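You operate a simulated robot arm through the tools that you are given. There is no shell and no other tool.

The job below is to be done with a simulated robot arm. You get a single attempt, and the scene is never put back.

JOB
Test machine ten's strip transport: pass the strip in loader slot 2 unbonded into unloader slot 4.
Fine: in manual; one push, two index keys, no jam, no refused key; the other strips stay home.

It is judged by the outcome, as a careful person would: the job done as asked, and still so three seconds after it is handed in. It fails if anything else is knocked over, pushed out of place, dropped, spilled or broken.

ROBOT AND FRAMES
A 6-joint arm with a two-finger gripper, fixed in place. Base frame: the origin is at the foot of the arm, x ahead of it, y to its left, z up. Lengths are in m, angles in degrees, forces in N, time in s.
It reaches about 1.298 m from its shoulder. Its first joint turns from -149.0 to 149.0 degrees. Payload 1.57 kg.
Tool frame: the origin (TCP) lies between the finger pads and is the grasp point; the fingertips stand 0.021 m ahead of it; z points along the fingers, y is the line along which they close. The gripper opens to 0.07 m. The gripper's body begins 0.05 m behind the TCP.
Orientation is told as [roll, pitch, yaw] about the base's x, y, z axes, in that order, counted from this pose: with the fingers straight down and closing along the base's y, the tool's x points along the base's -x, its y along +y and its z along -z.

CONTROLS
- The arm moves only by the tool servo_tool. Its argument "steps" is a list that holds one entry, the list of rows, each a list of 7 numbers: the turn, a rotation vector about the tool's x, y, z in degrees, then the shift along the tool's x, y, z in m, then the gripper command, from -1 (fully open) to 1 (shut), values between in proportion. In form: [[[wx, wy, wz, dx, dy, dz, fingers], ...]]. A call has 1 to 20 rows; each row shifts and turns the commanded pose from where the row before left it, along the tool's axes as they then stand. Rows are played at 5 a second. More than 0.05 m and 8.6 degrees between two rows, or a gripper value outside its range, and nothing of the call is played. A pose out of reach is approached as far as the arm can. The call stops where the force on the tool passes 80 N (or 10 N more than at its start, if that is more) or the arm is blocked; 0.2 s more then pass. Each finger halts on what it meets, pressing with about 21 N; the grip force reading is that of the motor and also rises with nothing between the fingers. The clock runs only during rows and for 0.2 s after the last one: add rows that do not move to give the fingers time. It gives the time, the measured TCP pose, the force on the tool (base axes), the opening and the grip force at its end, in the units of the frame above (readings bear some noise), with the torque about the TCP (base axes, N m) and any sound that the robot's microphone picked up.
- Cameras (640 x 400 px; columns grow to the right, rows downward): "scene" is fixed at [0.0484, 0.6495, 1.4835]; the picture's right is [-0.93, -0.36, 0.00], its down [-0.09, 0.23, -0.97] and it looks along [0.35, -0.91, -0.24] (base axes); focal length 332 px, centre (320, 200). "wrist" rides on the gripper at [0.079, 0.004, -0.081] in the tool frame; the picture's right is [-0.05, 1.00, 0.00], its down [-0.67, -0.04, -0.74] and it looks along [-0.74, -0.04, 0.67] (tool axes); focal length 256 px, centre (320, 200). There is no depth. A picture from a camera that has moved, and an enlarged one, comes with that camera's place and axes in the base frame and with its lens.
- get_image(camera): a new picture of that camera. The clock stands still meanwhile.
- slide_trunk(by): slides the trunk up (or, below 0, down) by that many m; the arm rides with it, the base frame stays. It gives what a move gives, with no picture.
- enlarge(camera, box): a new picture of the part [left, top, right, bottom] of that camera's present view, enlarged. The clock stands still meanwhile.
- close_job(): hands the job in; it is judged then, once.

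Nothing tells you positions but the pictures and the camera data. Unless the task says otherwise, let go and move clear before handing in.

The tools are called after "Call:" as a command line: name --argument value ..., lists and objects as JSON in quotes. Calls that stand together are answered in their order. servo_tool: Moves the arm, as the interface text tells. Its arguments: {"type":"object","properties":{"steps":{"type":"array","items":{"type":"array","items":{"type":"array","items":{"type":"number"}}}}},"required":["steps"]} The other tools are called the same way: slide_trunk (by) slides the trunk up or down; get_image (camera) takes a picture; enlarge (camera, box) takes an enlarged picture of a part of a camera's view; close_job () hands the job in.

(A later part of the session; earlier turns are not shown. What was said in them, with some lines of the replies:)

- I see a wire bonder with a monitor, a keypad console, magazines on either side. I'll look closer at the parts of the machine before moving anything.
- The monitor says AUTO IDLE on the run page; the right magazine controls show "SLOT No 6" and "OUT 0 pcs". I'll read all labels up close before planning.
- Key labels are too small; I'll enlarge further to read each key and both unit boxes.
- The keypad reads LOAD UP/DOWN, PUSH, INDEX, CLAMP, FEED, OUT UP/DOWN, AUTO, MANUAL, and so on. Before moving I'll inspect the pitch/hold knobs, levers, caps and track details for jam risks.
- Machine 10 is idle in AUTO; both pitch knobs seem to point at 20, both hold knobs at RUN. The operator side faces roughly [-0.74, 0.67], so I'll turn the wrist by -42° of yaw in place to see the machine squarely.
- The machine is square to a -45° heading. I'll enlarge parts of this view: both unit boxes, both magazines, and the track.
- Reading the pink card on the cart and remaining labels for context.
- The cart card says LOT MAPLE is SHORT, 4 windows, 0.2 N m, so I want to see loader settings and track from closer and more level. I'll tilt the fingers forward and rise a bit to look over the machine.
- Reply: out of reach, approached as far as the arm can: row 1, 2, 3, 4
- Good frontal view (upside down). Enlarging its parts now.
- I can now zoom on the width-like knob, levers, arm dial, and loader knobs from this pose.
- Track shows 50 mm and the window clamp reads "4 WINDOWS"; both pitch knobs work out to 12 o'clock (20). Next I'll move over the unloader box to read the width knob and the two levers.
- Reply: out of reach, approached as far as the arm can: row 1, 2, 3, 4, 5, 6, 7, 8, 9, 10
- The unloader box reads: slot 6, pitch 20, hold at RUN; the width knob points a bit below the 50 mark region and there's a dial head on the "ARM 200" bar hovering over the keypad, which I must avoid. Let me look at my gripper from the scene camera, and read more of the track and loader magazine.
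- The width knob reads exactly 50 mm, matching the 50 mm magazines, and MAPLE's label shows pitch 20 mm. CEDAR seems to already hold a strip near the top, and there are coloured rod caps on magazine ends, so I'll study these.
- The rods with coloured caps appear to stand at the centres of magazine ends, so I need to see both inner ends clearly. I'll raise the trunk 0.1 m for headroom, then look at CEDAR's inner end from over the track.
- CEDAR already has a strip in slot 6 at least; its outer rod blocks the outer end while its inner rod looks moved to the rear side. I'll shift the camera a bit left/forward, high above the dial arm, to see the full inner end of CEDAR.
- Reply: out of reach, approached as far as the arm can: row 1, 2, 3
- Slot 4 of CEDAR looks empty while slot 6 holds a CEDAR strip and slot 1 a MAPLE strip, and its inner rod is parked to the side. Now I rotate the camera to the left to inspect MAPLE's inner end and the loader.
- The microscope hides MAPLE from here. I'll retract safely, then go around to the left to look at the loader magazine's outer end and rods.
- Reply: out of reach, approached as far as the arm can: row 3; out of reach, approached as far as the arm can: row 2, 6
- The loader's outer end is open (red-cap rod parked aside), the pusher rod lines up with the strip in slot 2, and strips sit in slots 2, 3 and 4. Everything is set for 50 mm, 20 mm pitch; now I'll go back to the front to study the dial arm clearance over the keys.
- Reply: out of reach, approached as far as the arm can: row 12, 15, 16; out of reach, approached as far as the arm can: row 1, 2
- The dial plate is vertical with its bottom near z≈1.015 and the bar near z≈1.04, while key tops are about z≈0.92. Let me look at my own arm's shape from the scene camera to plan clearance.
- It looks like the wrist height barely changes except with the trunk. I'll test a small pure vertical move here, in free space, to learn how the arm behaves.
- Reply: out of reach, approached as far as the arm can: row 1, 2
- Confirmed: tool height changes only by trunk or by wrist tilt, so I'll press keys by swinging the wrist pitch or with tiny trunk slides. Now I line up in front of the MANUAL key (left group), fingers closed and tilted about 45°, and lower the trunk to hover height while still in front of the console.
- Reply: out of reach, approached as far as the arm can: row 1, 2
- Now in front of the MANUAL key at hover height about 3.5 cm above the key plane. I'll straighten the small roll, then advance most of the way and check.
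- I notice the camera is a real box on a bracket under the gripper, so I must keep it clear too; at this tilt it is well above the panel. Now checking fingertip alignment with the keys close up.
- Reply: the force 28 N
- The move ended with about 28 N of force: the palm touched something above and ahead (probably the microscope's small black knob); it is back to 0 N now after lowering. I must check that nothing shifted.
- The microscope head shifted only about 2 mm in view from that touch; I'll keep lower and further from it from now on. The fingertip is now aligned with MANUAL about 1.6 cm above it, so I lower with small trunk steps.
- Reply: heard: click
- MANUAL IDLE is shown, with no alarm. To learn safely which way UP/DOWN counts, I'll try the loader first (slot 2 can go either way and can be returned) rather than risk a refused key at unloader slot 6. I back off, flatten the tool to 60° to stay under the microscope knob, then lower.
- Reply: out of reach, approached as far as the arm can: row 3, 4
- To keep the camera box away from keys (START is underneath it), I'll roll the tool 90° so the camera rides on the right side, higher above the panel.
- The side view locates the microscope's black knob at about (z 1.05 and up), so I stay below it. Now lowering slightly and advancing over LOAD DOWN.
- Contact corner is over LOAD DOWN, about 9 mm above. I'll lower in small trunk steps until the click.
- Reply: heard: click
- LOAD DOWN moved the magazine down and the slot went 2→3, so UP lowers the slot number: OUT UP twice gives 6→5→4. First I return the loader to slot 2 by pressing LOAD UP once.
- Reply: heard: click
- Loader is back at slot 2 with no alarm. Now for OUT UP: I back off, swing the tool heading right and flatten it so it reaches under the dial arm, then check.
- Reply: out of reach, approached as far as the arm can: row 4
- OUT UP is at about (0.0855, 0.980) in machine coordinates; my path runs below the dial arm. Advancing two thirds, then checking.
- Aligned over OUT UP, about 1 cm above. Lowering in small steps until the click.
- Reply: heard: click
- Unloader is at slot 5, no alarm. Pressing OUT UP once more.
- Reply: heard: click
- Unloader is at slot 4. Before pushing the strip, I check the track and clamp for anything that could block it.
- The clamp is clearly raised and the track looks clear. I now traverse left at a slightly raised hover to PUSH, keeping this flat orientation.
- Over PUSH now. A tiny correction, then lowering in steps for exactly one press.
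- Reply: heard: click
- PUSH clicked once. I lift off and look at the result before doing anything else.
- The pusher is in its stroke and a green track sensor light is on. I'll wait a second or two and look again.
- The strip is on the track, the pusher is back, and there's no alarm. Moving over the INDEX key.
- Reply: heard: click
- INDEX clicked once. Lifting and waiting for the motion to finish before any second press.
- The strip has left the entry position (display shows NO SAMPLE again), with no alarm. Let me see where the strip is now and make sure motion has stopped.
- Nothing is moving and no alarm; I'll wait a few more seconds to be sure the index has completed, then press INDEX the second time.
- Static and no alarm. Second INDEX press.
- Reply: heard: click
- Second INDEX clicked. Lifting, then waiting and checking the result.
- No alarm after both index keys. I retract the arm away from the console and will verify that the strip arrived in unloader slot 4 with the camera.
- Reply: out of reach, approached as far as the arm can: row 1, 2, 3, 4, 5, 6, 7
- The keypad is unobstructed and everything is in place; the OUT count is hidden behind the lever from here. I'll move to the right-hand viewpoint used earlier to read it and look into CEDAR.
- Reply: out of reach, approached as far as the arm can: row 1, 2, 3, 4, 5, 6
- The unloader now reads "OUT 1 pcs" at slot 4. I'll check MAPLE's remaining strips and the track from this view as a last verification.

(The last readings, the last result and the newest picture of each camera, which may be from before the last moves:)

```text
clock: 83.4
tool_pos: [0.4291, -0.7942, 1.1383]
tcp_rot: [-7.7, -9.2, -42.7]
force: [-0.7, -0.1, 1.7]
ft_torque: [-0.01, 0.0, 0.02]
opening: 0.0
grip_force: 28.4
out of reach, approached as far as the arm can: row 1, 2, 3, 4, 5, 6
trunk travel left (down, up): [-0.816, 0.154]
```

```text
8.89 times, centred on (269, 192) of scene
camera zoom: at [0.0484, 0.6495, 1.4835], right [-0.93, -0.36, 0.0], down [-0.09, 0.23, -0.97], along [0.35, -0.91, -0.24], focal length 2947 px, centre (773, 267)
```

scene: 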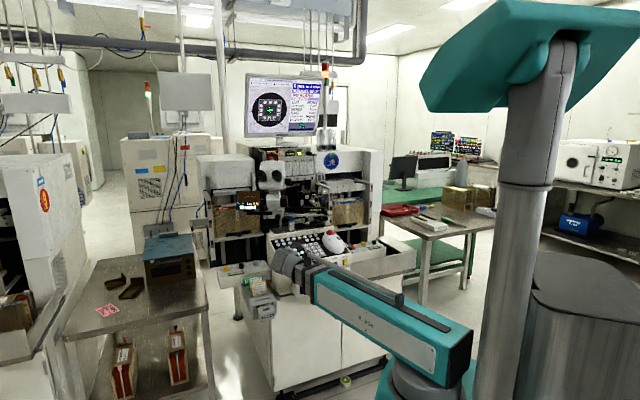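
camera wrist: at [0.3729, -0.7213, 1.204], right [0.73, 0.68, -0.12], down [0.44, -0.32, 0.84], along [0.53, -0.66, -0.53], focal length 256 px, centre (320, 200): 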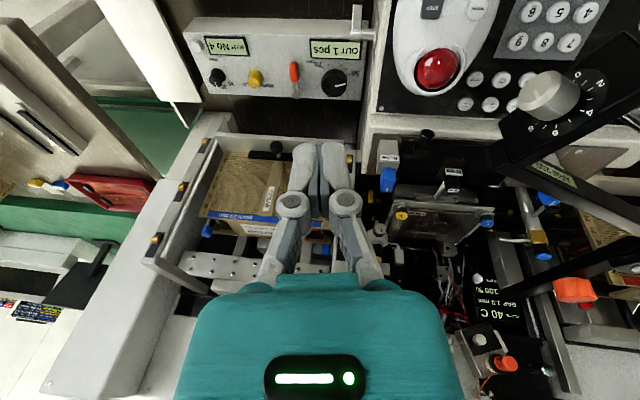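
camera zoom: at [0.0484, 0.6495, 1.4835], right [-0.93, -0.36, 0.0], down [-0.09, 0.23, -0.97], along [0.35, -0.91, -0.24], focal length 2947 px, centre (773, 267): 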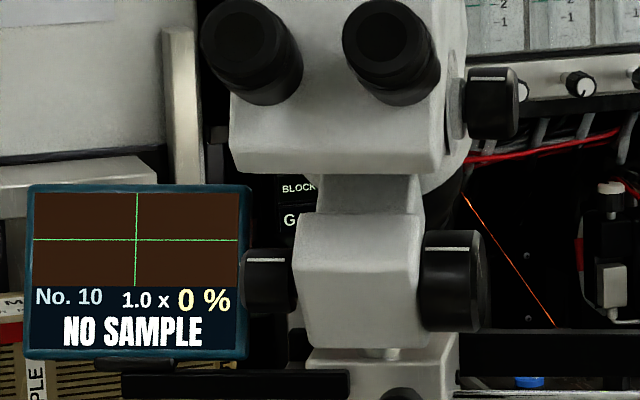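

Only slots 3 and 4 of MAPLE still hold strips, and the track is empty. One more close look at CEDAR's inner end, then I'll back away.

Call:
enlarge --camera "wrist" --box '[300, 140, 400, 290]'

Call:
servo_tool --steps '[[[0, 0, 0, 0.04, 0, 0, 0], [0, 0, 0, 0.04, 0, 0, -1], [0, 0, 0, 0.04, 0, 0, -1], [0, 0, 0, 0.04, 0, 0, -1], [0, 0, 0, 0.04, 0, 0, -1], [0, 0, 0, 0.04, 0, 0, -1], [0, 0, 0, 0, 0, 0, -1]]]'

Call:
get_image --camera "wrist"

Call:
get_image --camera "scene"

```text
2.67 times, centred on (350, 215) of wrist
camera zoom: at [0.3729, -0.7213, 1.204], right [0.73, 0.68, -0.12], down [0.44, -0.32, 0.84], along [0.53, -0.66, -0.53], focal length 683 px, centre (240, 160)
```

zoom: 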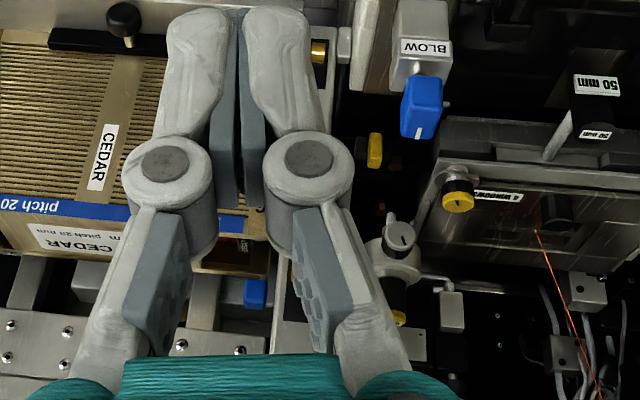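

```text
clock: 85.0
tool_pos: [0.2572, -0.6338, 1.1385]
tcp_rot: [-7.7, -9.2, -42.7]
force: [-0.8, -0.6, 0.0]
ft_torque: [0.01, -0.02, -0.01]
opening: 0.0701
grip_force: 0.1
out of reach, approached as far as the arm can: row 1, 2, 3, 4, 5, 6
trunk travel left (down, up): [-0.816, 0.154]
```

```text
taken
camera wrist: at [0.1992, -0.5613, 1.2039], right [0.73, 0.68, -0.12], down [0.44, -0.32, 0.84], along [0.53, -0.66, -0.53], focal length 256 px, centre (320, 200)
```

wrist: 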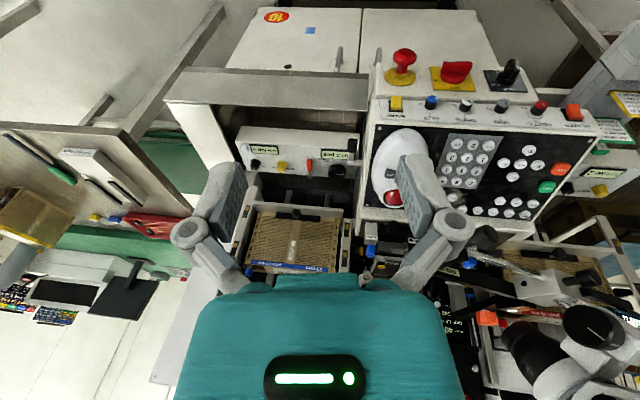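

```text
taken
```

scene: 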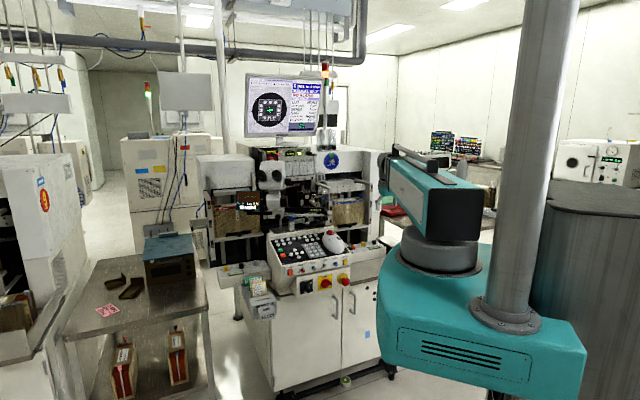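

The arm is clear of the machine. A last read of the monitor and both slot displays before handing in.

Call:
enlarge --camera "scene" --box '[240, 70, 350, 140]'

Call:
enlarge --camera "scene" --box '[228, 255, 264, 278]'

Call:
enlarge --camera "scene" --box '[354, 238, 380, 254]'

Call:
enlarge --camera "scene" --box '[200, 185, 270, 245]'

```text
5.71 times, centred on (295, 105) of scene
camera zoom: at [0.0484, 0.6495, 1.4835], right [-0.93, -0.36, 0.0], down [-0.09, 0.23, -0.97], along [0.35, -0.91, -0.24], focal length 1894 px, centre (463, 743)
```

zoom: 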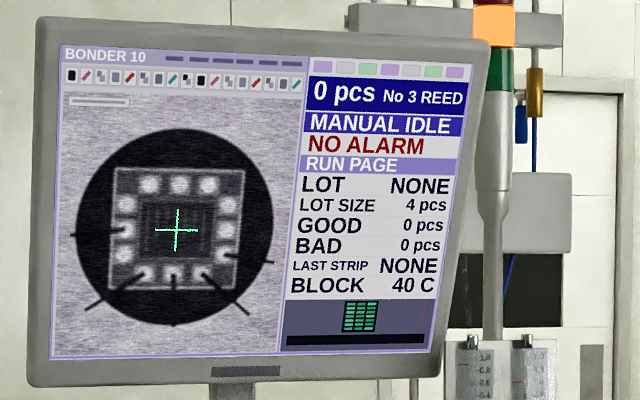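

```text
16.00 times, centred on (246, 266) of scene
camera zoom: at [0.0484, 0.6495, 1.4835], right [-0.93, -0.36, 0.0], down [-0.09, 0.23, -0.97], along [0.35, -0.91, -0.24], focal length 5304 px, centre (1504, -864)
```

zoom: 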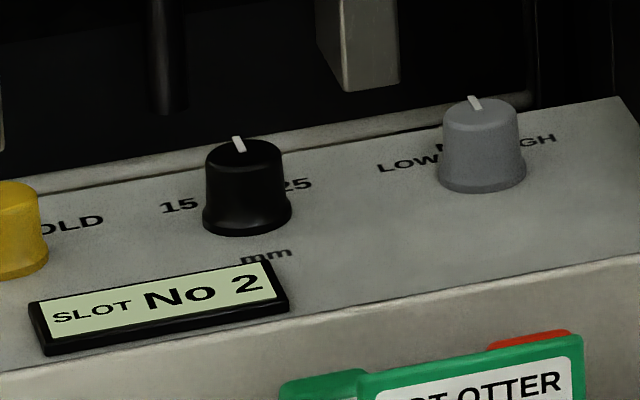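

```text
16.00 times, centred on (367, 246) of scene
camera zoom: at [0.0484, 0.6495, 1.4835], right [-0.93, -0.36, 0.0], down [-0.09, 0.23, -0.97], along [0.35, -0.91, -0.24], focal length 5304 px, centre (-432, -536)
```

zoom: 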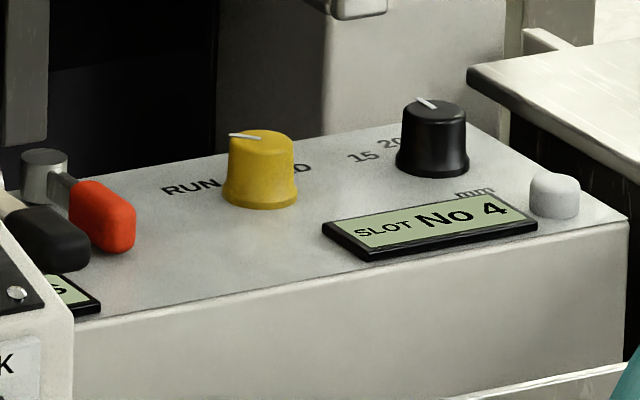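

```text
6.67 times, centred on (235, 215) of scene
camera zoom: at [0.0484, 0.6495, 1.4835], right [-0.93, -0.36, 0.0], down [-0.09, 0.23, -0.97], along [0.35, -0.91, -0.24], focal length 2210 px, centre (887, 100)
```

zoom: 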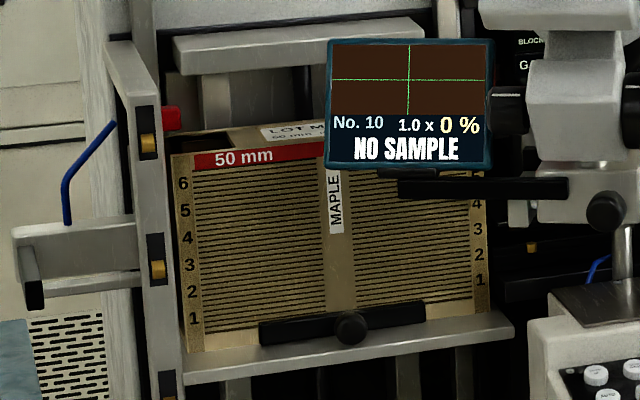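

The machine shows MANUAL IDLE and NO ALARM. The loader is at slot 2, with its strip gone and the other strips still in place. The unloader is at slot 4 and its OUT counter reads 1 pcs. The arm is clear of the machine, so I'm handing in.

Call:
close_job

```text
The job is handed in.
```

The strip from loader slot 2 on machine ten went through unbonded, and the unloader, set to slot 4, now counts it (OUT 1 pcs). I couldn't see it in slot 4 directly; that rests on the slot display and the counter. It took one push and two index keys in manual. The monitor read MANUAL IDLE and NO ALARM at every check, so I saw no jam or refused key.

- **Microscope bumped:** on my first approach to the keypad, the gripper touched the microscope's small black knob with about 28 N. In the camera view the microscope head sits about 2 mm off where it started. I left it there rather than push it again, so please check its position.
- **Extra loader keys:** before touching the unloader I pressed LOAD DOWN, then LOAD UP, to see which way the slots count. The loader went 2→3 and back to 2. I then pressed OUT UP twice to take the unloader from slot 6 to 4.
- **Other strips:** the MAPLE strips in slots 3 and 4 are still in the loader. In the CEDAR unloader magazine, slot 6 and probably slot 1 already held strips, and nothing I did touched them.
- **Machine left as:** still in manual, with the loader at slot 2, the unloader at slot 4 and the arm clear of the machine.
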